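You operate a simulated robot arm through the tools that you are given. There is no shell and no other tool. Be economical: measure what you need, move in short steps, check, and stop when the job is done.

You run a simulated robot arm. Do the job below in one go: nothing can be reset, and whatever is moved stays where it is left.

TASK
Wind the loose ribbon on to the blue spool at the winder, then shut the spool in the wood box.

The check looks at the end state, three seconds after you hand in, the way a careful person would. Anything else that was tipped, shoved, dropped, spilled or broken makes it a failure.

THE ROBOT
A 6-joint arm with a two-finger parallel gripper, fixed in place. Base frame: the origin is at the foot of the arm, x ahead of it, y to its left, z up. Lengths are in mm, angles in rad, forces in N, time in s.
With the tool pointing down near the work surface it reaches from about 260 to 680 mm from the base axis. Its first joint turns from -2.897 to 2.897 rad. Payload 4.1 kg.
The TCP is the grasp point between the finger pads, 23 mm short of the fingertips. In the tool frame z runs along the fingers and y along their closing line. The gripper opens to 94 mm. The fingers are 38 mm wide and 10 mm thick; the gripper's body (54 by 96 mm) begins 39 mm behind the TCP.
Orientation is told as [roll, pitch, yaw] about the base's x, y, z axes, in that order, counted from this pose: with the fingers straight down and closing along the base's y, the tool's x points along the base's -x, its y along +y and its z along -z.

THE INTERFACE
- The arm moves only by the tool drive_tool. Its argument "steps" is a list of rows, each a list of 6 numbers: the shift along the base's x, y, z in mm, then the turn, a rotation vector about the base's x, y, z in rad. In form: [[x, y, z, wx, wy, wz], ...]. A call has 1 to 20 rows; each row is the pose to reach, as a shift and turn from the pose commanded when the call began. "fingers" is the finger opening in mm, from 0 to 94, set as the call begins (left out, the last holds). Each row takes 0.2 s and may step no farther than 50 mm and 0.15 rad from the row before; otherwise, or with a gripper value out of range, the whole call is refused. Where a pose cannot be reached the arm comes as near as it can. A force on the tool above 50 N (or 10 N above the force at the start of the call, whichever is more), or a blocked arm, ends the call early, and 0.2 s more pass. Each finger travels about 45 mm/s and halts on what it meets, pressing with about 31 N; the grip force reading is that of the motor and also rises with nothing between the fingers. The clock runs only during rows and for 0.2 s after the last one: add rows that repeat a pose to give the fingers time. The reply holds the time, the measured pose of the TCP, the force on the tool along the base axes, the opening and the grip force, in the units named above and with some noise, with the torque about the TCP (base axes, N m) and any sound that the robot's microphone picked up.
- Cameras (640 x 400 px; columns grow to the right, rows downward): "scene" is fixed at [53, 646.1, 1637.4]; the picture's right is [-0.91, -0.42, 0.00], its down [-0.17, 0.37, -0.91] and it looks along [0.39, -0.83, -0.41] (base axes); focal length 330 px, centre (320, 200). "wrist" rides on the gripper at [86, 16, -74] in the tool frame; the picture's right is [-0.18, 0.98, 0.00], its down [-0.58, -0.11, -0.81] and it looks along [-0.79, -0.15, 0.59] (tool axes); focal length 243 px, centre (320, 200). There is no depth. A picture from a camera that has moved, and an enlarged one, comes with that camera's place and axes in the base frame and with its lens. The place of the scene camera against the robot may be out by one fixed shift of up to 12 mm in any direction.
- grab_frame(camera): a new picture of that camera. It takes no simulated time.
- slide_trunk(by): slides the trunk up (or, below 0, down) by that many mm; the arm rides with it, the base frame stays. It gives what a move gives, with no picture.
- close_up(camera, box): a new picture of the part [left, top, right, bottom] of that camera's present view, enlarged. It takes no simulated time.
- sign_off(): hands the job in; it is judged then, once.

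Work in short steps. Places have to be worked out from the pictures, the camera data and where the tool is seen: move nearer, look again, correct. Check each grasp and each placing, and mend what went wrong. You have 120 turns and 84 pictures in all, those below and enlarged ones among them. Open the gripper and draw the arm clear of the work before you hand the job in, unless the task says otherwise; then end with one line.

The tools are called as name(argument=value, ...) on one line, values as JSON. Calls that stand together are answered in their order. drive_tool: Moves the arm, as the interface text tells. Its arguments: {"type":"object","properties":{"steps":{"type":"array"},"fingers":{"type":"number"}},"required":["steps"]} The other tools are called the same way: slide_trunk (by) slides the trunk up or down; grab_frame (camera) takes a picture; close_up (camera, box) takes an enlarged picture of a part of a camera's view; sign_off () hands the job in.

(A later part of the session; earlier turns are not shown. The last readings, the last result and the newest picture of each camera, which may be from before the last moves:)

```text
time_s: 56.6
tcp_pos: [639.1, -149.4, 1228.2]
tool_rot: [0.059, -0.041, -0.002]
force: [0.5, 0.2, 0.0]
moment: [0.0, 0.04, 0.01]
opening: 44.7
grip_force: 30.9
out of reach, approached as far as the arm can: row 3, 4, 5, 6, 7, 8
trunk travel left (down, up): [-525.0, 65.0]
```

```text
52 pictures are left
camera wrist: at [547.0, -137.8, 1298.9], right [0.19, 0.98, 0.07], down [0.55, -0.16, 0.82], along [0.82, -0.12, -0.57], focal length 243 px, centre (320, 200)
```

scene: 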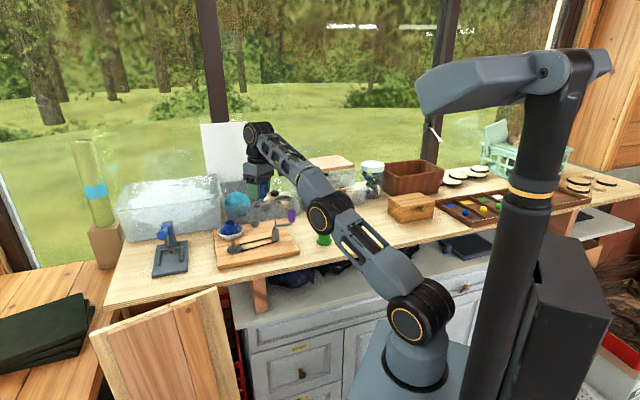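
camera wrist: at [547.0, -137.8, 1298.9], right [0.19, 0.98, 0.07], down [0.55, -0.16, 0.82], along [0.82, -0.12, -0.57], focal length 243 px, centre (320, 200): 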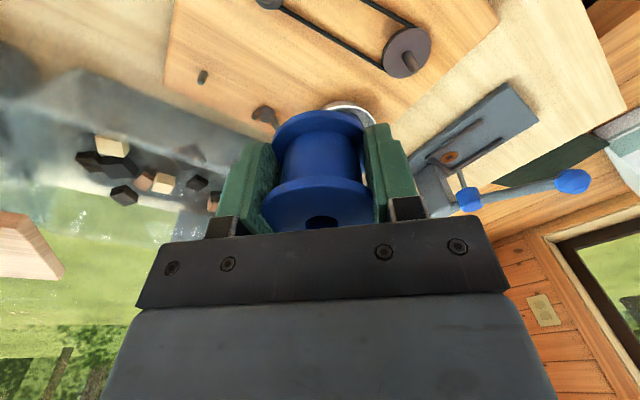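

The wrist view agrees with the measured pose, with the disc at (680,-57), so the robot is not leaning; the arm is changing joint configuration. In this stretched posture, targets beyond reach are followed without jumps. So I sweep along that outer arc to the peg's azimuth and level the tool.

drive_tool(steps=[[3, 10, 0, -0.02, 0.015, 0], [6, 20, 0, -0.04, 0.03, 0], [8, 30, 0, -0.06, 0.042, 0], [10, 40, 0, -0.06, 0.042, 0], [12, 50, 0, -0.06, 0.042, 0], [14, 60, 0, -0.06, 0.042, 0], [16, 70, 0, -0.06, 0.042, 0], [18, 80, 0, -0.06, 0.042, 0], [20, 90, 0, -0.06, 0.042, 0], [21, 100, 0, -0.06, 0.042, 0], [22, 108, 0, -0.06, 0.042, 0], [22, 108, 0, -0.06, 0.042, 0]])

```text
time_s: 59.2
tcp_pos: [658.4, -44.6, 1225.8]
tool_rot: [-0.001, -0.002, -0.005]
force: [0.5, 0.2, -0.9]
moment: [-0.01, 0.0, -0.03]
opening: 44.3
grip_force: 31.2
out of reach, approached as far as the arm can: row 2, 3, 4, 5, 6, 7, 8, 9, 10, 11, 12
trunk travel left (down, up): [-525.0, 65.0]
```

That worked: I am at (658,-45,1226) and level, still stretched. I lower gradually, where the radius grows into reach, and shift towards the peg's line.

drive_tool(steps=[[0, -2, -15, 0, 0, 0], [0, -4, -30, 0, 0, 0], [0, -6, -45, 0, 0, 0], [0, -8, -60, 0, 0, 0], [0, -8, -60, 0, 0, 0], [0, -8, -60, 0, 0, 0]])

close_up(camera="wrist", box=[200, 0, 440, 150])

```text
time_s: 60.8
tcp_pos: [656.4, -115.1, 1131.6]
tool_rot: [0.077, 0.154, -0.008]
force: [1.0, -2.2, -0.9]
moment: [0.13, 0.04, 0.0]
opening: 44.6
grip_force: 30.9
out of reach, approached as far as the arm can: row 1, 2, 3, 4, 5, 6
trunk travel left (down, up): [-525.0, 65.0]
stopped in row 6: the arm was blocked; the commanded pose is now the measured one
```

```text
2.67 times, centred on (320, 75) of wrist
camera zoom: at [580.2, -103.4, 1218.3], right [0.2, 0.98, 0.05], down [0.69, -0.18, 0.7], along [0.69, -0.11, -0.72], focal length 647 px, centre (320, 533)
```

zoom: 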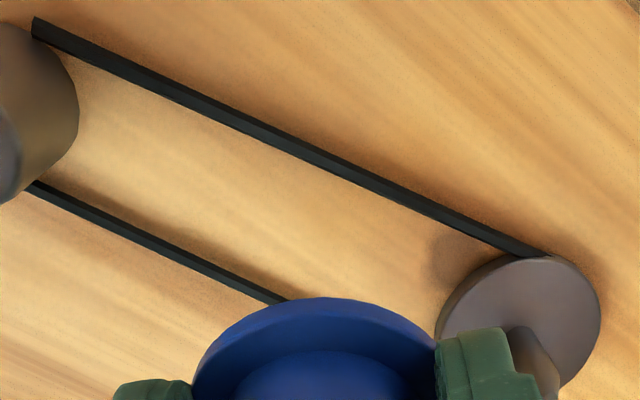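

That swung down with a tilt, so I must be careful here. I look at the scene before moving.

close_up(camera="scene", box=[180, 90, 500, 400])

```text
1.29 times, centred on (340, 245) of scene
camera zoom: at [53.0, 646.1, 1637.4], right [-0.91, -0.42, 0.0], down [-0.17, 0.37, -0.91], along [0.39, -0.83, -0.41], focal length 425 px, centre (294, 142)
```

zoom: 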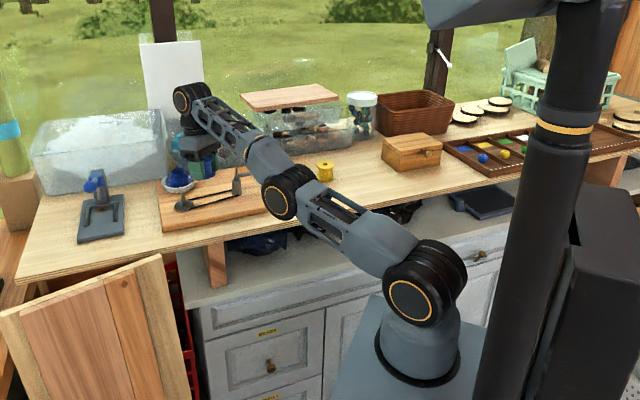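

The elbow has dropped low. A better plan is to hold the spool with the tool tilted about its closing axis, so the wrist stays about 90 mm farther in and well inside the reach. First I rise to straighten the arm again, and level the tool.

drive_tool(steps=[[0, 0, 15, 0, -0.02, 0], [0, 0, 35, -0.02, -0.05, 0], [0, 0, 55, -0.04, -0.08, 0], [0, 0, 75, -0.06, -0.11, 0], [0, 0, 95, -0.077, -0.154, 0], [0, 0, 120, -0.077, -0.154, 0], [0, 0, 145, -0.077, -0.154, 0], [0, 0, 170, -0.077, -0.154, 0]])

drive_tool(steps=[[0, 0, 0, 0, 0, 0], [0, 0, 0, 0, 0, 0], [0, 0, 0, 0, 0, 0]])

```text
time_s: 62.6
tcp_pos: [619.5, -91.6, 1296.9]
tool_rot: [-0.025, -0.053, -0.002]
force: [0.9, 0.1, -1.8]
moment: [0.0, 0.07, 0.01]
opening: 44.4
grip_force: 30.8
out of reach, approached as far as the arm can: row 3, 4, 5, 6, 7, 8
trunk travel left (down, up): [-525.0, 65.0]
```

```text
time_s: 63.4
tcp_pos: [617.2, -90.8, 1299.0]
tool_rot: [-0.024, -0.057, -0.005]
force: [-0.6, -0.3, 0.0]
moment: [0.03, 0.01, -0.01]
opening: 44.5
grip_force: 31.1
trunk travel left (down, up): [-525.0, 65.0]
```

The arm is synchronised at the outer boundary. I come inward and slightly up in small steps, then look at the elbow.

drive_tool(steps=[[-10, 0, 8, 0, 0, 0], [-22, 0, 16, 0, 0, 0], [-35, 0, 24, 0, 0, 0], [-50, 0, 30, 0, 0, 0], [-65, 0, 35, 0, 0, 0], [-80, 0, 35, 0, 0, 0], [-95, 0, 35, 0, 0, 0], [-110, 0, 35, 0, 0, 0], [-110, 0, 35, 0, 0, 0]])

grab_frame(camera="scene")

```text
time_s: 63.9
tcp_pos: [559.9, -144.8, 1317.3]
tool_rot: [0.008, -0.112, -0.014]
force: [-0.8, -0.3, -1.0]
moment: [0.04, 0.0, -0.04]
opening: 44.3
grip_force: 30.7
trunk travel left (down, up): [-525.0, 65.0]
stopped in row 2: the arm was blocked; the commanded pose is now the measured one
```

```text
49 pictures are left
```

scene: 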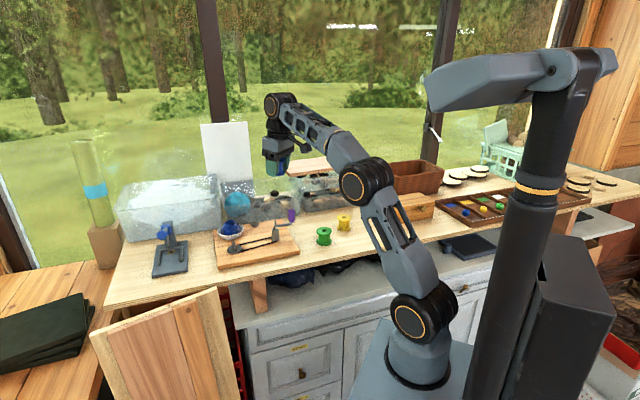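

The elbow is up again. I hold, then bring the arm in and around towards the spool's original place.

drive_tool(steps=[[0, 0, 0, 0, 0, 0], [0, 0, 0, 0, 0, 0], [0, 0, 0, 0, 0, 0]])

drive_tool(steps=[[-20, -10, 0, 0, 0.03, 0], [-45, -25, 0, 0, 0.07, 0], [-70, -45, 0, 0, 0.1, 0], [-95, -70, -10, 0, 0.1, 0], [-120, -95, -20, 0, 0.1, 0], [-140, -120, -30, 0, 0.1, 0], [-160, -145, -40, 0, 0.1, 0], [-180, -170, -50, 0, 0.1, 0], [-180, -170, -50, 0, 0.1, 0]])

```text
time_s: 64.2
tcp_pos: [533.4, -183.9, 1317.3]
tool_rot: [0.04, -0.132, -0.018]
force: [0.7, 1.5, -0.3]
moment: [-0.08, -0.01, 0.01]
opening: 44.6
grip_force: 31.0
trunk travel left (down, up): [-525.0, 65.0]
stopped in row 1: the arm was blocked; the commanded pose is now the measured one
```

```text
time_s: 66.2
tcp_pos: [360.6, -343.0, 1263.9]
tool_rot: [0.033, -0.025, -0.011]
force: [0.7, 0.5, -0.4]
moment: [-0.02, 0.01, -0.01]
opening: 44.3
grip_force: 31.3
trunk travel left (down, up): [-525.0, 65.0]
```

Back to normal. I level the tool and take the spool to its original spot, stopping short to check.

drive_tool(steps=[[-10, -10, -25, -0.02, 0.01, 0], [-20, -20, -55, -0.033, 0.025, 0.01], [-35, -35, -85, -0.033, 0.025, 0.01], [-50, -50, -115, -0.033, 0.025, 0.01], [-62, -64, -145, -0.033, 0.025, 0.01], [-66, -68, -170, -0.033, 0.025, 0.01], [-66, -68, -170, -0.033, 0.025, 0.01], [-66, -68, -170, -0.033, 0.025, 0.01]])

grab_frame(camera="wrist")

```text
time_s: 68.0
tcp_pos: [292.4, -410.6, 1094.6]
tool_rot: [0.0, 0.0, -0.003]
force: [0.1, 0.6, 0.1]
moment: [-0.02, -0.01, -0.01]
opening: 44.7
grip_force: 30.7
trunk travel left (down, up): [-525.0, 65.0]
```

```text
48 pictures are left
camera wrist: at [204.7, -395.1, 1167.1], right [0.19, 0.98, 0.0], down [0.58, -0.11, 0.81], along [0.79, -0.15, -0.59], focal length 243 px, centre (320, 200)
```

wrist: 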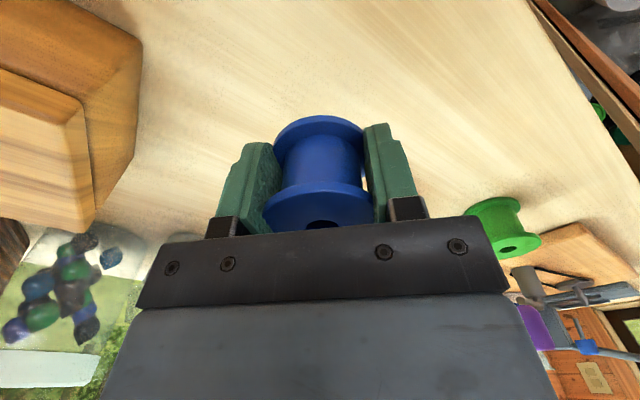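

The spool sits straight in the grip. I lower it to the table with small final steps, watching the force.

drive_tool(steps=[[0, 0, -20, 0, 0, 0], [0, 0, -38, 0, 0, 0], [0, 0, -42, 0, 0, 0], [0, 0, -44, 0, 0, 0], [0, 0, -46, 0, 0, 0], [0, 0, -47, 0, 0, 0], [0, 0, -47, 0, 0, 0]])

```text
time_s: 69.6
tcp_pos: [293.2, -412.1, 1046.5]
tool_rot: [0.001, 0.0, -0.002]
force: [0.8, 0.0, -0.7]
moment: [0.0, 0.02, 0.0]
opening: 44.7
grip_force: 31.3
trunk travel left (down, up): [-525.0, 65.0]
```

I open and rise to see how the spool stands.

drive_tool(steps=[[0, 0, 0, 0, 0, 0], [0, 0, 0, 0, 0, 0], [0, 0, 0, 0, 0, 0], [0, 0, 20, 0, 0, 0], [0, 0, 60, 0, 0, 0], [0, 0, 60, 0, 0, 0]], fingers=80)

grab_frame(camera="wrist")

```text
time_s: 71.0
tcp_pos: [293.6, -412.2, 1106.4]
tool_rot: [0.001, 0.001, -0.003]
force: [0.5, -0.4, -0.5]
moment: [-0.02, 0.02, 0.01]
opening: 79.7
grip_force: 0.0
trunk travel left (down, up): [-525.0, 65.0]
```

```text
47 pictures are left
camera wrist: at [205.6, -396.8, 1179.7], right [0.19, 0.98, 0.0], down [0.58, -0.11, 0.81], along [0.79, -0.15, -0.59], focal length 243 px, centre (320, 200)
```

wrist: 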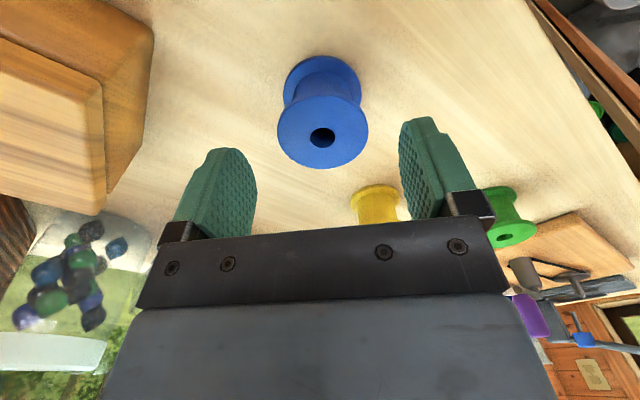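

The spool stands at about (296.5,-412). I raise the trunk by 60 for margin and tilt the tool 0.5 rad about its closing axis, fingers pointing outward, above the spool.

slide_trunk(by=60)

drive_tool(steps=[[0, 0, 0, 0, -0.1, 0], [0, 0, 0, 0, -0.2, 0], [0, 0, 0, 0, -0.3, 0], [0, 0, 0, 0, -0.4, 0], [0, 0, 0, 0, -0.5, 0], [0, 0, 0, 0, -0.5, 0], [0, 0, -40, 0, -0.5, 0], [0, 0, -40, 0, -0.5, 0]])

grab_frame(camera="wrist")

close_up(camera="scene", box=[330, 150, 450, 250])

```text
time_s: 72.0
tcp_pos: [294.5, -413.3, 1166.9]
tool_rot: [0.002, 0.001, -0.002]
force: [-0.7, 0.3, 0.8]
moment: [-0.01, -0.03, -0.02]
opening: 80.2
grip_force: 0.0
trunk travel left (down, up): [-585.0, 5.0]
```

```text
time_s: 73.8
tcp_pos: [295.8, -410.2, 1127.1]
tool_rot: [0.0, -0.501, -0.001]
force: [-1.0, -0.4, 0.7]
moment: [0.06, -0.01, 0.01]
opening: 80.0
grip_force: 0.1
trunk travel left (down, up): [-585.0, 5.0]
```

```text
46 pictures are left
camera wrist: at [181.5, -395.8, 1149.1], right [0.16, 0.98, 0.09], down [0.12, -0.11, 0.99], along [0.98, -0.15, -0.14], focal length 243 px, centre (320, 200)
```

wrist: 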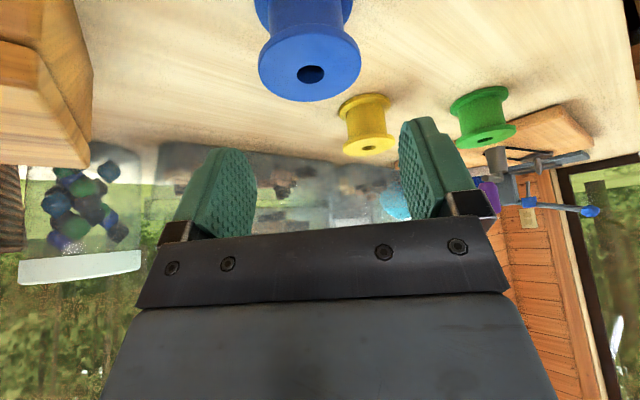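

```text
4.00 times, centred on (390, 200) of scene
camera zoom: at [53.0, 646.1, 1637.4], right [-0.91, -0.42, 0.0], down [-0.17, 0.37, -0.91], along [0.39, -0.83, -0.41], focal length 1318 px, centre (40, 200)
```

zoom: 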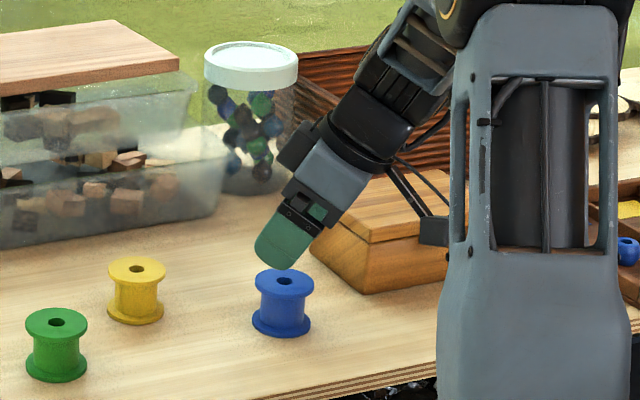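

The tilt is right and the hole is confirmed at (296,-412). I descend to z=1054 and close.

drive_tool(steps=[[0, -2, -25, 0, 0, 0], [0, -2, -50, 0, 0, 0], [0, -2, -65, 0, 0, 0], [0, -2, -73, 0, 0, 0], [0, -2, -73, 0, 0, 0]])

drive_tool(steps=[[0, 0, 0, 0, 0, 0], [0, 0, 0, 0, 0, 0], [0, 0, 0, 0, 0, 0], [0, 0, 0, 0, 0, 0], [0, 0, 0, 0, 0, 0]], fingers=10)

drive_tool(steps=[[0, 0, 5, 0, 0, 0], [0, 0, 15, 0, 0, 0], [0, 0, 35, 0, 0, 0], [0, 0, 60, 0, 0, 0], [0, 0, 80, 0, 0, 0], [0, 0, 80, 0, 0, 0]])

grab_frame(camera="wrist")

close_up(camera="scene", box=[330, 150, 450, 250])

```text
time_s: 75.0
tcp_pos: [293.7, -415.0, 1053.0]
tool_rot: [0.003, -0.499, -0.004]
force: [0.5, 0.7, 0.4]
moment: [0.0, -0.01, 0.0]
opening: 80.0
grip_force: 0.0
trunk travel left (down, up): [-585.0, 5.0]
```

```text
time_s: 76.2
tcp_pos: [293.8, -415.3, 1054.3]
tool_rot: [0.001, -0.497, -0.005]
force: [0.4, 0.1, 0.6]
moment: [-0.02, -0.02, 0.0]
opening: 44.6
grip_force: 30.8
trunk travel left (down, up): [-585.0, 5.0]
```

```text
time_s: 77.6
tcp_pos: [294.9, -415.2, 1132.2]
tool_rot: [0.002, -0.5, -0.003]
force: [-0.4, -0.3, -0.6]
moment: [-0.03, 0.03, 0.0]
opening: 44.3
grip_force: 30.7
trunk travel left (down, up): [-585.0, 5.0]
```

```text
44 pictures are left
camera wrist: at [179.7, -399.0, 1156.1], right [0.16, 0.98, 0.09], down [0.12, -0.11, 0.99], along [0.98, -0.15, -0.14], focal length 243 px, centre (320, 200)
```

wrist: 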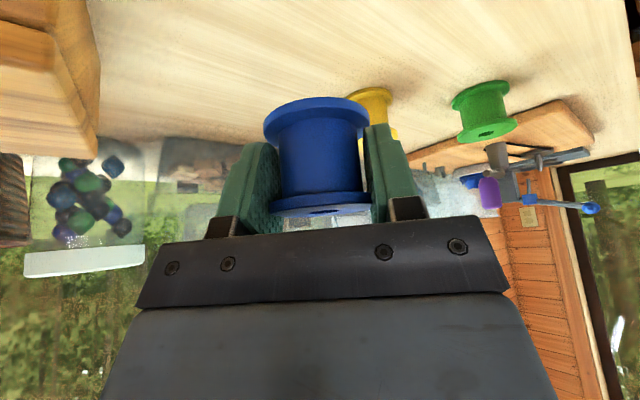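

```text
4.00 times, centred on (390, 200) of scene
camera zoom: at [53.0, 646.1, 1637.4], right [-0.91, -0.42, 0.0], down [-0.17, 0.37, -0.91], along [0.39, -0.83, -0.41], focal length 1318 px, centre (40, 200)
```

zoom: 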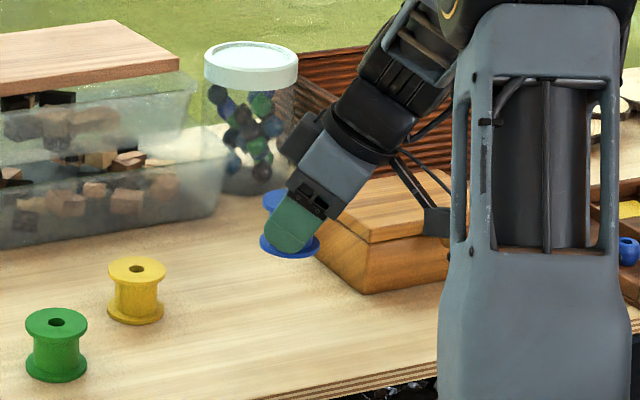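

The spool is held upright with the tool tilted. I carry it slowly along the same route to short of the winder.

drive_tool(steps=[[14, 25, 3, 0, 0, 0], [28, 50, 3, 0, 0, 0], [42, 75, 3, 0, 0, 0], [57, 100, 3, 0, 0, 0], [72, 125, 3, 0, 0, 0], [88, 150, 3, 0, 0, 0], [105, 173, 3, 0, 0, 0], [122, 196, 3, 0, 0, 0], [140, 218, 3, 0, 0, 0], [160, 238, 3, 0, 0, 0], [180, 258, 3, 0, 0, 0], [201, 277, 3, 0, 0, 0], [222, 295, 3, 0, 0, 0], [244, 312, 3, 0, 0, 0], [266, 328, 3, 0, 0, 0], [266, 328, 3, 0, 0, 0], [266, 328, 3, 0, 0, 0]])

drive_tool(steps=[[12, 4, 0, 0, 0, 0], [24, 8, 0, 0, 0, 0], [36, 12, 0, 0, 0, 0], [48, 16, 0, 0, 0, 0], [60, 20, 0, 0, 0, 0], [70, 24, 0, 0, 0, 0], [70, 24, 0, 0, 0, 0], [70, 24, 0, 0, 0, 0]])

grab_frame(camera="wrist")

```text
time_s: 81.2
tcp_pos: [539.6, -115.8, 1139.0]
tool_rot: [0.063, -0.523, -0.123]
force: [-0.8, -0.9, -0.5]
moment: [0.07, -0.04, -0.02]
opening: 44.4
grip_force: 31.6
trunk travel left (down, up): [-585.0, 5.0]
stopped in row 17: the arm was blocked; the commanded pose is now the measured one
```

```text
time_s: 81.6
tcp_pos: [517.1, -152.9, 1140.8]
tool_rot: [0.115, -0.548, -0.158]
force: [0.8, 0.0, -0.1]
moment: [-0.04, 0.02, 0.01]
opening: 44.4
grip_force: 31.1
trunk travel left (down, up): [-585.0, 5.0]
stopped in row 1: the arm was blocked; the commanded pose is now the measured one
```

```text
42 pictures are left
camera wrist: at [404.9, -127.6, 1159.3], right [0.25, 0.95, 0.19], down [0.05, -0.21, 0.98], along [0.97, -0.23, -0.1], focal length 243 px, centre (320, 200)
```

wrist: 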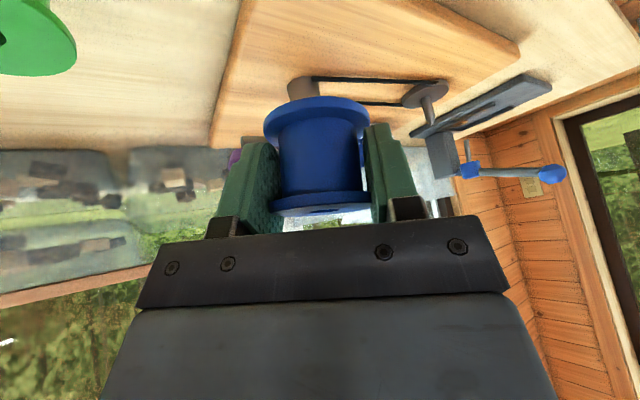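

The head moves the opposite way to my arm at every block, so the upper arm is probably touching the robot's own head or neck. I look at it now.

grab_frame(camera="scene")

```text
41 pictures are left
```

scene: 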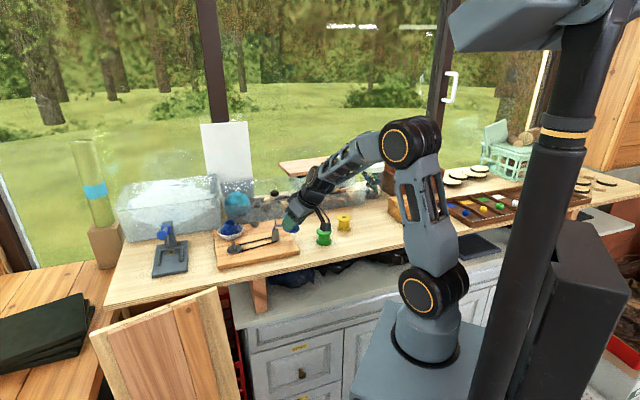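

I still can't identify the cause, so I take a controlled look. I restore the orientation at a moderate position, hold, and then step gently to see how it starts.

drive_tool(steps=[[0, 0, 0, 0, 0, 0], [-10, -10, 0, 0, 0, 0], [-20, -20, 0, 0, 0, 0], [-20, -20, 0, 0, 0, 0], [-20, -20, 0, 0, 0, 0]])

```text
time_s: 81.9
tcp_pos: [507.0, -169.7, 1135.3]
tool_rot: [0.126, -0.555, -0.151]
force: [1.3, 1.0, -1.1]
moment: [-0.04, 0.03, -0.01]
opening: 44.4
grip_force: 31.4
trunk travel left (down, up): [-585.0, 5.0]
stopped in row 1: the arm was blocked; the commanded pose is now the measured one
```

drive_tool(steps=[[0, 0, 0, 0, 0, 0], [0, 0, 0, 0, 0, 0], [0, 0, 0, 0, 0, 0], [0, 0, 0, 0, 0, 0]])

```text
time_s: 82.9
tcp_pos: [516.8, -154.7, 1132.7]
tool_rot: [0.109, -0.547, -0.136]
force: [-0.5, 0.9, -0.7]
moment: [-0.03, -0.03, 0.03]
opening: 44.4
grip_force: 31.5
trunk travel left (down, up): [-585.0, 5.0]
```

The arm is steady at azimuth -16.7°. I test azimuth freedom at a short radius by restoring the orientation, coming in, and swinging to positive azimuth.

drive_tool(steps=[[-10, 0, 0, -0.03, 0.01, 0.03], [-20, 5, 0, -0.06, 0.03, 0.06], [-35, 10, 0, -0.09, 0.047, 0.085], [-50, 20, 0, -0.096, 0.047, 0.085], [-65, 35, 0, -0.096, 0.047, 0.085], [-80, 50, 0, -0.096, 0.047, 0.085], [-90, 65, 0, -0.096, 0.047, 0.085], [-90, 80, 0, -0.096, 0.047, 0.085], [-90, 95, 0, -0.096, 0.047, 0.085], [-90, 110, 0, -0.096, 0.047, 0.085]])

drive_tool(steps=[[0, 15, 0, 0, 0, 0], [0, 30, 0, 0, 0, 0], [0, 45, 0, 0, 0, 0], [0, 60, 0, 0, 0, 0], [0, 75, 0, 0, 0, 0], [0, 90, 0, 0, 0, 0], [0, 105, 0, 0, 0, 0], [0, 120, 0, 0, 0, 0], [0, 120, 0, 0, 0, 0]])

```text
time_s: 83.4
tcp_pos: [492.9, -175.0, 1131.9]
tool_rot: [0.115, -0.561, -0.147]
force: [0.4, 0.4, -0.7]
moment: [0.0, 0.02, -0.05]
opening: 44.6
grip_force: 30.7
trunk travel left (down, up): [-585.0, 5.0]
stopped in row 2: the arm was blocked; the commanded pose is now the measured one
```

```text
time_s: 83.7
tcp_pos: [459.1, -214.7, 1132.2]
tool_rot: [0.202, -0.591, -0.239]
force: [-0.2, 0.1, 0.0]
moment: [-0.01, 0.04, 0.04]
opening: 44.4
grip_force: 30.5
trunk travel left (down, up): [-585.0, 5.0]
stopped in row 1: the arm was blocked; the commanded pose is now the measured one
```

The blocks keep coming in this tilted posture as well. What has worked is the stretched arm with far-out commands: from trunk +0, commanding about (719,-58,1170) should settle at (686,-57,1164). The trunk can then lower the spool straight down, so I go back to regrasp the spool vertically.

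drive_tool(steps=[[0, 0, 0, 0, 0, 0], [0, 0, 0, 0, 0, 0], [0, 0, 0, 0, 0, 0]])

drive_tool(steps=[[-12, -15, 5, 0, 0, 0], [-25, -32, 10, -0.03, 0.02, 0.03], [-40, -52, 15, -0.06, 0.04, 0.06], [-55, -75, 15, -0.09, 0.06, 0.09], [-70, -98, 15, -0.12, 0.08, 0.12], [-85, -120, 15, -0.14, 0.08, 0.13], [-100, -142, 15, -0.14, 0.08, 0.13], [-115, -162, 15, -0.14, 0.08, 0.13], [-120, -170, 15, -0.14, 0.08, 0.13], [-120, -170, 15, -0.14, 0.08, 0.13]])

```text
time_s: 84.1
tcp_pos: [431.6, -253.4, 1127.7]
tool_rot: [0.241, -0.615, -0.25]
force: [0.7, 0.0, -0.2]
moment: [0.0, 0.05, 0.01]
opening: 44.5
grip_force: 31.1
trunk travel left (down, up): [-585.0, 5.0]
stopped in row 1: the arm was blocked; the commanded pose is now the measured one
```

```text
time_s: 86.3
tcp_pos: [315.3, -415.9, 1141.6]
tool_rot: [0.055, -0.542, -0.015]
force: [0.4, 0.1, -0.8]
moment: [-0.02, -0.01, 0.03]
opening: 44.0
grip_force: 31.3
trunk travel left (down, up): [-585.0, 5.0]
```

Free again. I level the spool and set it down at about its old place, keeping the same tilt, and then open.

drive_tool(steps=[[-5, 0, -15, -0.047, 0.042, -0.013], [-12, 0, -40, -0.047, 0.042, -0.013], [-17, 0, -60, -0.047, 0.042, -0.013], [-17, 0, -70, -0.047, 0.042, -0.013], [-17, 0, -70, -0.047, 0.042, -0.013]])

close_up(camera="scene", box=[330, 150, 450, 250])

```text
time_s: 87.5
tcp_pos: [298.7, -417.1, 1071.0]
tool_rot: [0.0, -0.502, -0.002]
force: [0.0, 0.0, -0.3]
moment: [-0.02, 0.01, 0.02]
opening: 44.4
grip_force: 30.6
trunk travel left (down, up): [-585.0, 5.0]
```

```text
4.00 times, centred on (390, 200) of scene
camera zoom: at [53.0, 646.1, 1637.4], right [-0.91, -0.42, 0.0], down [-0.17, 0.37, -0.91], along [0.39, -0.83, -0.41], focal length 1318 px, centre (40, 200)
```

zoom: 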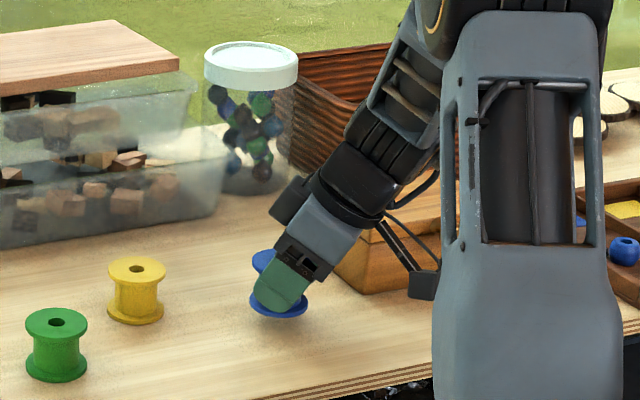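

I lower the last 17 mm, open, rise and untilt.

drive_tool(steps=[[0, 0, -8, 0, 0, 0], [0, 0, -14, 0, 0, 0], [0, 0, -16, 0, 0, 0], [0, 0, -17, 0, 0, 0], [0, 0, -17, 0, 0, 0]])

drive_tool(steps=[[0, 0, 0, 0, 0, 0], [0, 0, 0, 0, 0, 0], [0, 0, 0, 0, 0, 0], [0, 0, 20, 0, 0, 0], [0, 0, 50, 0, 0, 0], [0, 0, 80, 0, 0.05, 0], [0, 0, 80, 0, 0.15, 0], [0, 0, 80, 0, 0.25, 0], [0, 0, 70, 0, 0.35, 0], [0, 0, 60, 0, 0.45, 0], [0, 0, 50, 0, 0.5, 0], [0, 0, 50, 0, 0.502, 0]], fingers=80)

grab_frame(camera="wrist")

```text
time_s: 88.7
tcp_pos: [298.9, -417.5, 1055.1]
tool_rot: [0.001, -0.503, -0.001]
force: [0.4, 0.7, -0.6]
moment: [0.02, -0.01, -0.01]
opening: 44.3
grip_force: 30.6
trunk travel left (down, up): [-585.0, 5.0]
```

```text
time_s: 91.3
tcp_pos: [298.7, -417.9, 1104.4]
tool_rot: [0.0, 0.001, -0.001]
force: [-0.6, -0.5, 0.1]
moment: [0.0, -0.01, 0.02]
opening: 79.9
grip_force: 0.0
trunk travel left (down, up): [-585.0, 5.0]
```

```text
39 pictures are left
camera wrist: at [211.5, -401.7, 1178.8], right [0.19, 0.98, 0.0], down [0.58, -0.11, 0.8], along [0.79, -0.15, -0.59], focal length 243 px, centre (320, 200)
```

wrist: 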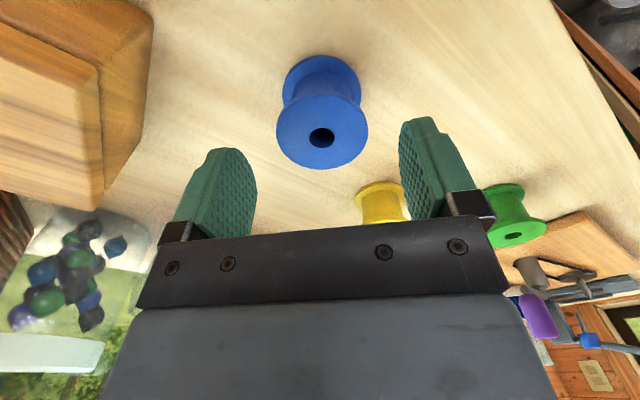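

All the blocks happened while holding the spool; the first empty trip was free. I test the same route with the empty gripper to learn whether the load matters.

drive_tool(steps=[[0, 0, 40, 0, 0, 0], [0, 10, 80, 0, 0, 0], [16, 40, 100, 0, 0, 0], [32, 70, 100, 0, 0, 0], [50, 100, 100, 0, 0, 0], [68, 130, 100, 0, 0, 0], [88, 160, 100, 0, 0, 0], [110, 185, 100, 0, 0, 0], [132, 210, 100, 0, 0, 0], [155, 235, 100, 0, 0, 0], [180, 258, 100, 0, 0, 0], [205, 280, 100, 0, 0, 0], [232, 300, 100, 0, 0, 0], [250, 318, 100, 0, 0, 0], [265, 335, 100, 0, 0, 0], [280, 345, 100, 0, 0, 0], [300, 350, 100, 0, 0, 0], [300, 350, 100, 0, 0, 0]])

drive_tool(steps=[[0, 0, 0, 0, 0, 0], [0, 0, 0, 0, 0, 0], [0, 0, 0, 0, 0, 0]])

```text
time_s: 95.0
tcp_pos: [569.7, -106.4, 1209.7]
tool_rot: [0.027, -0.033, -0.013]
force: [0.3, -0.1, -0.1]
moment: [-0.01, -0.07, -0.01]
opening: 79.8
grip_force: 0.1
trunk travel left (down, up): [-585.0, 5.0]
stopped in row 18: the arm was blocked; the commanded pose is now the measured one
```

```text
time_s: 95.8
tcp_pos: [572.2, -103.0, 1208.7]
tool_rot: [0.026, -0.025, -0.009]
force: [-0.4, 0.4, 0.4]
moment: [0.03, 0.01, -0.03]
opening: 79.8
grip_force: 0.1
trunk travel left (down, up): [-585.0, 5.0]
```

The same stop happens with the empty gripper, so it belongs to the arm in that posture. I fetch the spool vertically and use the stretched-arm route instead.

drive_tool(steps=[[-15, -15, 0, -0.013, 0.012, 0.005], [-32, -35, 0, -0.026, 0.025, 0.009], [-50, -57, 0, -0.026, 0.025, 0.009], [-68, -79, 0, -0.026, 0.025, 0.009], [-86, -101, 0, -0.026, 0.025, 0.009], [-104, -123, 0, -0.026, 0.025, 0.009], [-122, -145, 0, -0.026, 0.025, 0.009], [-140, -167, 0, -0.026, 0.025, 0.009], [-158, -189, 0, -0.026, 0.025, 0.009], [-177, -211, 0, -0.026, 0.025, 0.009], [-196, -233, 0, -0.026, 0.025, 0.009], [-215, -255, -15, -0.026, 0.025, 0.009], [-234, -277, -35, -0.026, 0.025, 0.009], [-253, -298, -60, -0.026, 0.025, 0.009], [-270, -314, -90, -0.026, 0.025, 0.009], [-270, -314, -100, -0.026, 0.025, 0.009], [-270, -314, -100, -0.026, 0.025, 0.009]])

slide_trunk(by=-40)

grab_frame(camera="wrist")

```text
time_s: 97.0
tcp_pos: [454.0, -246.8, 1202.2]
tool_rot: [0.037, -0.033, -0.005]
force: [1.0, 0.0, 0.3]
moment: [0.02, 0.0, -0.05]
opening: 80.2
grip_force: 0.1
trunk travel left (down, up): [-585.0, 5.0]
stopped in row 6: the arm was blocked; the commanded pose is now the measured one
```

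```text
time_s: 97.8
tcp_pos: [463.3, -235.6, 1162.2]
tool_rot: [0.031, -0.023, 0.003]
force: [0.5, -0.3, 0.7]
moment: [0.01, 0.04, 0.01]
opening: 79.9
grip_force: 0.0
trunk travel left (down, up): [-545.0, 45.0]
```

```text
38 pictures are left
camera wrist: at [373.8, -222.7, 1233.3], right [0.18, 0.98, 0.03], down [0.56, -0.13, 0.82], along [0.81, -0.13, -0.58], focal length 243 px, centre (320, 200)
```

wrist: 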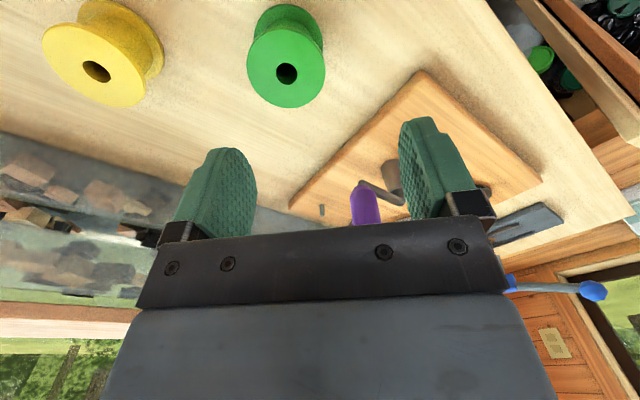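

I continue back to the spool in small steps.

drive_tool(steps=[[-8, -9, 0, 0, 0, 0], [-20, -22, 0, -0.01, 0.01, 0], [-36, -40, 0, -0.02, 0.015, 0], [-52, -58, 0, -0.031, 0.023, 0], [-68, -76, 0, -0.031, 0.023, 0], [-84, -94, 0, -0.031, 0.023, 0], [-100, -112, 0, -0.031, 0.023, 0], [-116, -130, 0, -0.031, 0.023, 0], [-132, -148, 0, -0.031, 0.023, 0], [-148, -166, -15, -0.031, 0.023, 0], [-161, -181, -35, -0.031, 0.023, 0], [-161, -181, -52, -0.031, 0.023, 0], [-161, -181, -52, -0.031, 0.023, 0]])

grab_frame(camera="wrist")

grab_frame(camera="scene")

```text
time_s: 100.6
tcp_pos: [299.2, -421.9, 1110.6]
tool_rot: [0.005, -0.003, 0.001]
force: [0.4, 0.7, 0.3]
moment: [0.01, -0.01, 0.02]
opening: 80.2
grip_force: 0.1
trunk travel left (down, up): [-545.0, 45.0]
```

```text
37 pictures are left
camera wrist: at [209.1, -407.0, 1183.6], right [0.18, 0.98, 0.01], down [0.58, -0.11, 0.81], along [0.79, -0.14, -0.59], focal length 243 px, centre (320, 200)
```

wrist: 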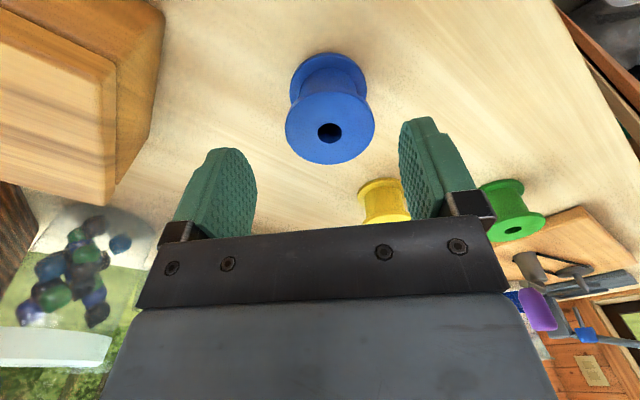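

```text
36 pictures are left
```

scene: 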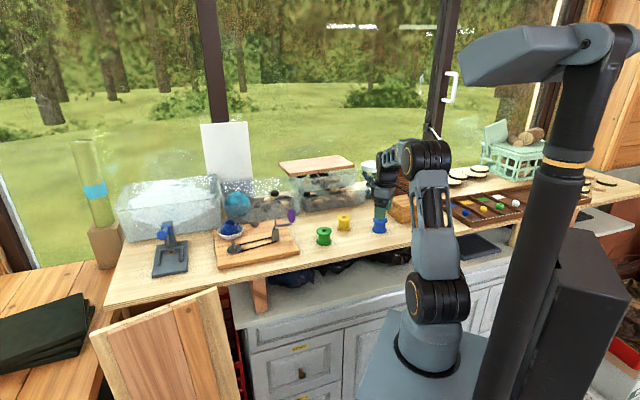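

The spool is at about (301,-418). The scene shows the robot's torso leaning as the arm reaches left, which explains the unstable region. I grasp the spool vertically again.

drive_tool(steps=[[2, 4, 0, 0, 0, 0], [2, 4, -20, 0, 0, 0], [2, 4, -40, 0, 0, 0], [2, 4, -56, 0, 0, 0], [2, 4, -62, 0, 0, 0], [2, 4, -62, 0, 0, 0]])

drive_tool(steps=[[0, 0, 0, 0, 0, 0], [0, 0, 0, 0, 0, 0], [0, 0, 0, 0, 0, 0], [0, 0, 0, 0, 0, 0], [0, 0, 0, 0, 0, 0]], fingers=10)

drive_tool(steps=[[0, 0, 10, 0, 0, 0], [0, 0, 40, 0, 0, 0], [0, 0, 75, 0, 0, 0], [0, 0, 110, 0, 0, 0], [0, 0, 150, 0, 0, 0], [0, 0, 190, 0, 0, 0], [0, 0, 200, 0, 0, 0], [0, 0, 200, 0, 0, 0]])

slide_trunk(by=-20)

```text
time_s: 102.0
tcp_pos: [299.7, -418.0, 1047.2]
tool_rot: [0.005, -0.003, 0.004]
force: [-0.2, 0.7, 0.7]
moment: [0.03, 0.0, 0.04]
opening: 80.0
grip_force: 0.1
trunk travel left (down, up): [-545.0, 45.0]
```

```text
time_s: 103.2
tcp_pos: [299.9, -416.9, 1048.2]
tool_rot: [0.004, -0.004, 0.001]
force: [0.7, 0.6, -0.3]
moment: [0.02, -0.02, -0.02]
opening: 44.9
grip_force: 30.9
trunk travel left (down, up): [-545.0, 45.0]
```

```text
time_s: 105.0
tcp_pos: [301.2, -418.0, 1248.3]
tool_rot: [0.003, -0.004, 0.003]
force: [-0.2, 0.9, 0.0]
moment: [0.01, -0.02, -0.02]
opening: 44.5
grip_force: 30.9
trunk travel left (down, up): [-545.0, 45.0]
```

```text
time_s: 105.7
tcp_pos: [302.0, -417.1, 1228.1]
tool_rot: [0.003, -0.002, 0.001]
force: [-0.6, -0.4, -1.0]
moment: [0.0, 0.0, -0.01]
opening: 44.7
grip_force: 30.8
trunk travel left (down, up): [-525.0, 65.0]
```

The spool is held. I go slowly to azimuth -21° and stretch out there, as worked before.

drive_tool(steps=[[18, 17, 0, 0, 0, 0], [38, 35, 0, 0, 0, 0], [58, 53, 0, 0, 0, 0], [78, 71, 0, 0, 0, 0], [98, 89, 0, 0, 0, 0], [118, 107, 0, 0, 0, 0], [138, 124, 0, 0, 0, 0], [158, 141, 0, 0, 0, 0], [178, 155, 0, 0, 0, 0], [198, 167, 0, 0, 0, 0], [218, 173, 0, 0, 0, 0], [238, 177, 0, 0, 0, 0], [258, 179, 0, 0, 0, 0], [278, 181, 0, 0, 0, 0], [292, 182, 0, 0, 0, 0], [292, 182, 0, 0, 0, 0]])

drive_tool(steps=[[12, -4, 0, 0, 0, 0], [24, -8, 0, 0, 0, 0], [36, -12, 0, 0, 0, 0], [48, -16, 0, 0, 0, 0], [60, -20, 0, 0, 0, 0], [60, -20, 0, 0, 0, 0]])

```text
time_s: 109.1
tcp_pos: [602.3, -225.0, 1223.5]
tool_rot: [-0.005, 0.007, 0.002]
force: [0.5, -0.4, -0.1]
moment: [0.02, 0.02, 0.01]
opening: 44.4
grip_force: 31.2
out of reach, approached as far as the arm can: row 15, 16
trunk travel left (down, up): [-525.0, 65.0]
```

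```text
time_s: 110.5
tcp_pos: [605.6, -236.2, 1209.4]
tool_rot: [0.002, -0.004, -0.002]
force: [-0.6, -1.0, 0.9]
moment: [0.02, -0.02, -0.02]
opening: 44.5
grip_force: 30.9
out of reach, approached as far as the arm can: row 1, 2, 3, 4, 5, 6
trunk travel left (down, up): [-525.0, 65.0]
```

It is stretched at azimuth -21° without trouble. I sweep the far-out command along the arc to azimuth -5°.

drive_tool(steps=[[6, 13, 0, 0, 0, 0], [12.6, 25.5, 0, 0, 0, 0], [16, 37, 0, 0, 0, 0], [20, 49, 0, 0, 0, 0], [23.5, 61, 0, 0, 0, 0], [27, 72.5, 0, 0, 0, 0], [30, 84.5, 0, 0, 0, 0], [33, 96.4, 0, 0, 0, 0], [35.5, 108.5, 0, 0, 0, 0], [38, 120.5, 0, 0, 0, 0], [40, 132.5, 0, 0, 0, 0], [42.3, 144.7, 0, 0, 0, 0], [44, 157, 0, 0, 0, 0], [45.7, 169, 0, 0, 0, 0], [47, 180, 0, 0, 0, 0], [48, 189, 0, 0, 0, 0], [48, 193, 0, 0, 0, 0], [48, 193, 0, 0, 0, 0]])

```text
time_s: 113.0
tcp_pos: [621.6, -150.5, 1221.5]
tool_rot: [0.039, -0.038, -0.01]
force: [-0.4, -0.4, 0.3]
moment: [0.08, 0.01, 0.0]
opening: 44.6
grip_force: 31.1
trunk travel left (down, up): [-525.0, 65.0]
stopped in row 12: the arm was blocked; the commanded pose is now the measured one
```

It was blocked once more, in the same way as just before the sweep that worked. I repeat that recipe: push the command far out first, then sweep sideways while levelling.

drive_tool(steps=[[10, 0, 0, 0, 0, 0], [20, 0, 0, 0, 0, 0], [30, 0, 0, 0, 0, 0], [40, 0, 0, 0, 0, 0], [50, 0, 0, 0, 0, 0], [60, 0, 0, 0, 0, 0], [70, 0, 0, 0, 0, 0], [80, 0, 0, 0, 0, 0]])

grab_frame(camera="scene")

```text
time_s: 114.8
tcp_pos: [656.1, -129.4, 1201.0]
tool_rot: [0.035, -0.024, -0.002]
force: [0.3, -0.4, -0.9]
moment: [-0.02, 0.01, 0.0]
opening: 44.4
grip_force: 31.0
out of reach, approached as far as the arm can: row 2, 3, 4, 5, 6, 7, 8
trunk travel left (down, up): [-525.0, 65.0]
```

```text
35 pictures are left
```

scene: 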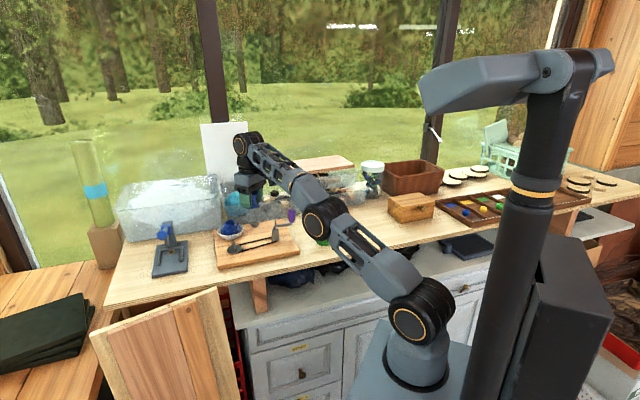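

The arm is stretched again. I sweep sideways in small steps with levelling, keeping the command well beyond reach, and end with a slight lowering.

drive_tool(steps=[[4, 8, 0, -0.01, 0.008, 0], [8, 16, 0, -0.02, 0.016, 0], [11, 24, 0, -0.035, 0.024, 0], [14, 32, 0, -0.035, 0.024, 0], [16, 40, 0, -0.035, 0.024, 0], [18, 48, 0, -0.035, 0.024, 0], [20, 56, 0, -0.035, 0.024, 0], [22, 64, 0, -0.035, 0.024, 0], [24, 71, 0, -0.035, 0.024, 0], [25, 78, 0, -0.035, 0.024, 0], [25, 78, 0, -0.035, 0.024, 0]])

```text
time_s: 115.7
tcp_pos: [624.0, -156.6, 1209.0]
tool_rot: [0.037, -0.045, -0.013]
force: [-0.2, -0.9, -0.5]
moment: [0.05, 0.0, -0.02]
opening: 44.7
grip_force: 30.8
out of reach, approached as far as the arm can: row 1, 2, 3, 4
trunk travel left (down, up): [-525.0, 65.0]
stopped in row 4: the arm was blocked; the commanded pose is now the measured one
```

The first trip worked with brisk moves from (500,-150,1260) straight into the stretched pose. I go back to exactly that starting point and will replicate it.

drive_tool(steps=[[0, 0, 0, 0, 0, 0], [-10, -5, 5, 0, 0, 0], [-25, -10, 15, 0, 0, 0], [-45, -15, 25, 0, 0, 0], [-65, -20, 35, 0, 0, 0], [-85, -20, 45, 0, 0, 0], [-105, -15, 50, 0, 0, 0], [-120, -8, 51, 0, 0, 0], [-124, 0, 51, 0, 0, 0], [-124, 0, 51, 0, 0, 0]])

drive_tool(steps=[[0, 0, 0, 0, 0, 0], [0, 0, 0, 0, 0, 0], [0, 0, 0, 0, 0, 0]])

```text
time_s: 116.0
tcp_pos: [600.6, -192.4, 1209.6]
tool_rot: [0.065, -0.067, -0.013]
force: [0.1, 0.5, -0.8]
moment: [-0.06, 0.03, -0.02]
opening: 44.5
grip_force: 31.0
trunk travel left (down, up): [-525.0, 65.0]
stopped in row 1: the arm was blocked; the commanded pose is now the measured one
```

```text
time_s: 116.8
tcp_pos: [611.2, -176.8, 1206.5]
tool_rot: [0.057, -0.056, -0.006]
force: [0.9, -0.5, 0.0]
moment: [0.04, 0.0, 0.01]
opening: 44.3
grip_force: 30.6
trunk travel left (down, up): [-525.0, 65.0]
```

Stable. I move inward to (500,-150,1260) and level.

drive_tool(steps=[[-15, -5, 8, 0, 0, 0], [-32, -8, 16, 0, 0, 0], [-50, -8, 24, -0.015, 0.015, 0], [-68, -5, 32, -0.03, 0.03, 0], [-86, 2, 40, -0.045, 0.045, 0.003], [-100, 10, 48, -0.057, 0.056, 0.006], [-108, 18, 54, -0.057, 0.056, 0.006], [-111, 27, 54, -0.057, 0.056, 0.006], [-111, 27, 54, -0.057, 0.056, 0.006], [-111, 27, 54, -0.057, 0.056, 0.006]])

```text
time_s: 119.0
tcp_pos: [492.7, -153.3, 1261.8]
tool_rot: [0.0, -0.006, -0.003]
force: [0.3, 0.0, 0.0]
moment: [-0.02, -0.02, 0.01]
opening: 44.4
grip_force: 31.0
trunk travel left (down, up): [-525.0, 65.0]
```

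Now I replicate the first trip's brisk rows.

drive_tool(steps=[[35, 20, 0, 0, 0, 0], [70, 40, 0, 0, 0, 0], [105, 60, 0, 0, 0, 0], [140, 75, -10, 0, 0, 0], [165, 85, -20, 0, 0, 0], [185, 88, -30, 0, 0, 0]])

grab_frame(camera="scene")

```text
time_s: 119.9
tcp_pos: [564.6, -149.4, 1275.5]
tool_rot: [0.034, -0.058, -0.01]
force: [-0.7, -1.2, 0.4]
moment: [0.04, -0.06, 0.0]
opening: 44.5
grip_force: 31.2
out of reach, approached as far as the arm can: row 4
trunk travel left (down, up): [-525.0, 65.0]
stopped in row 4: the arm was blocked; the commanded pose is now the measured one
```

```text
34 pictures are left
```

scene: 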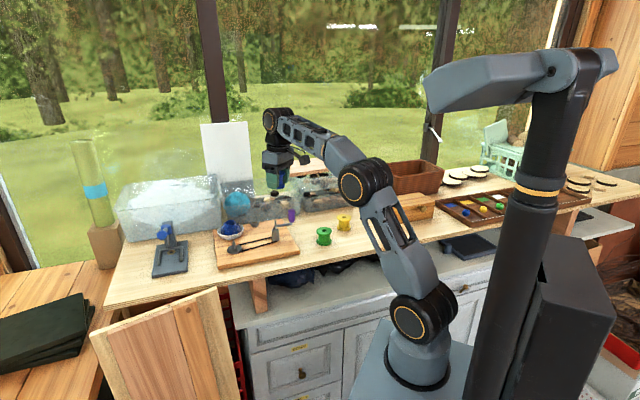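

It kicked again. I measure how it evolves: hold here, then take one small step left and hold, reading tilt and position.

drive_tool(steps=[[0, 0, 0, 0, 0, 0], [0, 0, 0, 0, 0, 0], [-20, 0, -20, -0.01, 0.02, 0], [-30, 0, -40, -0.034, 0.058, 0.01], [-30, 0, -40, -0.034, 0.058, 0.01], [-30, 0, -40, -0.034, 0.058, 0.01], [-30, 0, -40, -0.034, 0.058, 0.01]])

drive_tool(steps=[[2, 6, 0, 0, 0, 0], [4, 12, 0, 0, 0, 0], [6, 18, 0, 0, 0, 0], [8, 24, 0, 0, 0, 0], [8, 24, 0, 0, 0, 0], [8, 24, 0, 0, 0, 0], [8, 24, 0, 0, 0, 0], [8, 24, 0, 0, 0, 0]])

drive_tool(steps=[[0, 0, 0, 0, 0, 0], [0, 0, 0, 0, 0, 0], [0, 0, 0, 0, 0, 0], [0, 0, 0, 0, 0, 0], [0, 0, 0, 0, 0, 0], [0, 0, 0, 0, 0, 0], [0, 0, 0, 0, 0, 0], [0, 0, 0, 0, 0, 0]])

```text
time_s: 121.5
tcp_pos: [549.8, -128.6, 1228.0]
tool_rot: [-0.012, 0.017, 0.008]
force: [-1.1, 0.2, -0.9]
moment: [0.01, -0.05, -0.01]
opening: 44.6
grip_force: 30.9
trunk travel left (down, up): [-525.0, 65.0]
```

```text
time_s: 123.3
tcp_pos: [550.3, -113.4, 1230.1]
tool_rot: [-0.006, 0.01, 0.006]
force: [-0.1, -0.7, -0.8]
moment: [0.02, 0.01, 0.01]
opening: 44.4
grip_force: 31.1
trunk travel left (down, up): [-525.0, 65.0]
```

```text
time_s: 125.1
tcp_pos: [550.1, -112.1, 1232.1]
tool_rot: [-0.004, 0.009, 0.005]
force: [-0.6, -0.2, -0.8]
moment: [0.01, 0.0, 0.01]
opening: 44.5
grip_force: 31.0
trunk travel left (down, up): [-525.0, 65.0]
```

Here the error decays slowly over a couple of seconds, so something settles with a slow time constant. The cure is to creep: very small rows with pauses.

drive_tool(steps=[[3, 1, 0, 0, 0, 0], [6, 2, 0, 0, 0, 0], [9, 3, 0, 0, 0, 0], [12, 4, 0, 0, 0, 0], [15, 5, 0, 0, 0, 0], [18, 7, 0, 0, 0, 0], [21, 8, 0, 0, 0, 0], [24, 9, 0, 0, 0, 0], [27, 10, 0, 0, 0, 0], [30, 12, 0, 0, 0, 0], [33, 13, 0, 0, 0, 0], [36, 14, 0, 0, 0, 0], [39, 16, 0, 0, 0, 0], [42, 18, 0, 0, 0, 0], [45, 20, 0, 0, 0, 0], [45, 20, 0, 0, 0, 0], [45, 20, 0, 0, 0, 0], [45, 20, 0, 0, 0, 0], [45, 20, 0, 0, 0, 0], [45, 20, 0, 0, 0, 0]])

```text
time_s: 126.9
tcp_pos: [537.0, -155.8, 1234.8]
tool_rot: [0.031, -0.028, -0.002]
force: [-0.2, -0.4, 0.1]
moment: [0.05, -0.01, 0.0]
opening: 44.5
grip_force: 30.9
trunk travel left (down, up): [-525.0, 65.0]
stopped in row 9: the arm was blocked; the commanded pose is now the measured one
```

I now see a consistent picture: the first joint hits its limit when the wrist's azimuth exceeds about -10°, and the peg at -4.7° lies just beyond. If the tool leans so the wrist sits to the right and inward of the TCP, the wrist stays inside the limit. I put the spool down at a free spot near (330,-350) to regrasp it that way.

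drive_tool(steps=[[0, 0, 0, 0, 0, 0], [-14, -12, 0, 0, 0, 0], [-30, -26, 0, 0, 0, 0], [-48, -42, 0, -0.01, 0.01, 0], [-66, -58, -10, -0.02, 0.02, 0], [-84, -76, -20, -0.031, 0.028, 0], [-102, -94, -30, -0.031, 0.028, 0], [-120, -112, -40, -0.031, 0.028, 0], [-138, -130, -50, -0.031, 0.028, 0], [-156, -148, -60, -0.031, 0.028, 0], [-174, -166, -75, -0.031, 0.028, 0], [-190, -182, -90, -0.031, 0.028, 0], [-207, -194, -110, -0.031, 0.028, 0], [-207, -194, -125, -0.031, 0.028, 0], [-207, -194, -125, -0.031, 0.028, 0]])

```text
time_s: 130.1
tcp_pos: [336.6, -344.1, 1105.4]
tool_rot: [0.001, 0.012, 0.007]
force: [-1.1, -0.2, -1.8]
moment: [0.02, 0.02, 0.0]
opening: 44.4
grip_force: 31.4
trunk travel left (down, up): [-525.0, 65.0]
```

I lower the spool here, open, and rise.

drive_tool(steps=[[0, 0, -20, 0, -0.01, -0.007], [0, 0, -40, 0, -0.012, -0.007], [0, 0, -52, 0, -0.012, -0.007], [0, 0, -56, 0, -0.012, -0.007], [0, 0, -58, 0, -0.012, -0.007], [0, 0, -58, 0, -0.012, -0.007]])

drive_tool(steps=[[0, 0, 0, 0, 0, 0], [0, 0, 0, 0, 0, 0], [0, 0, 0, 0, 0, 0], [0, 0, 0, 0, 0, 0], [0, 0, 30, 0, 0, 0], [0, 0, 65, 0, 0, 0], [0, 0, 100, 0, 0, 0], [0, 0, 130, 0, 0, 0], [0, 0, 130, 0, 0, 0]], fingers=80)

drive_tool(steps=[[0, 0, 0, 0, 0, -0.14], [0, 0, 0, 0, 0, -0.28], [0, 0, 0, 0, 0, -0.42], [0, 0, 0, 0, 0, -0.56], [0, 0, 0, 0, 0, -0.7], [0, 0, 0, 0, 0, -0.84], [0, 0, 0, 0, 0, -0.98], [0, 0, 0, 0, 0, -1.12], [0, 0, 0, 0, 0, -1.26], [0, 0, 0, 0, 0, -1.4], [0, 0, 0, 0, 0, -1.54], [0, 0, 0, 0, 0, -1.68], [0, 0, 0, 0, 0, -1.82], [0, 0, 0, 0, 0, -1.96], [0, 0, 0, 0, 0, -2.1], [0, 0, 0, 0, 0, -2.186], [0, 0, 0, 0, 0, -2.186]])

grab_frame(camera="wrist")

```text
time_s: 131.5
tcp_pos: [335.4, -344.5, 1049.2]
tool_rot: [-0.002, -0.002, -0.002]
force: [0.1, 0.2, -0.4]
moment: [-0.02, -0.01, -0.01]
opening: 44.3
grip_force: 31.0
trunk travel left (down, up): [-525.0, 65.0]
```

```text
time_s: 133.5
tcp_pos: [334.9, -342.8, 1180.8]
tool_rot: [-0.003, 0.001, -0.002]
force: [0.1, 0.1, -0.7]
moment: [0.01, -0.01, 0.01]
opening: 80.1
grip_force: 0.0
trunk travel left (down, up): [-525.0, 65.0]
```

```text
time_s: 137.1
tcp_pos: [336.9, -343.1, 1178.9]
tool_rot: [-0.002, -0.003, -2.19]
force: [-0.1, 1.1, 0.0]
moment: [0.0, 0.0, 0.02]
opening: 80.1
grip_force: 0.0
trunk travel left (down, up): [-525.0, 65.0]
```

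```text
33 pictures are left
camera wrist: at [398.8, -282.5, 1252.0], right [0.69, -0.72, 0.0], down [-0.42, -0.41, 0.81], along [-0.58, -0.56, -0.59], focal length 243 px, centre (320, 200)
```

wrist: 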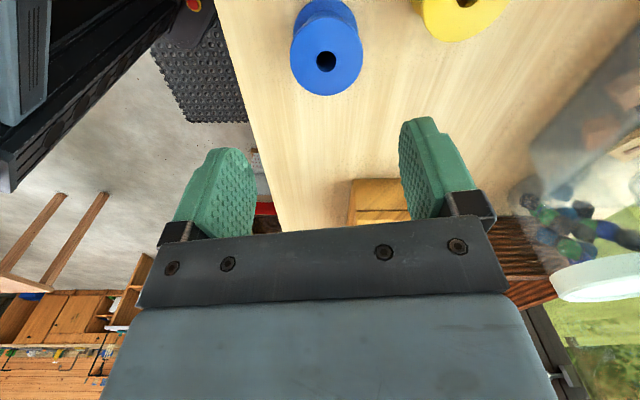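

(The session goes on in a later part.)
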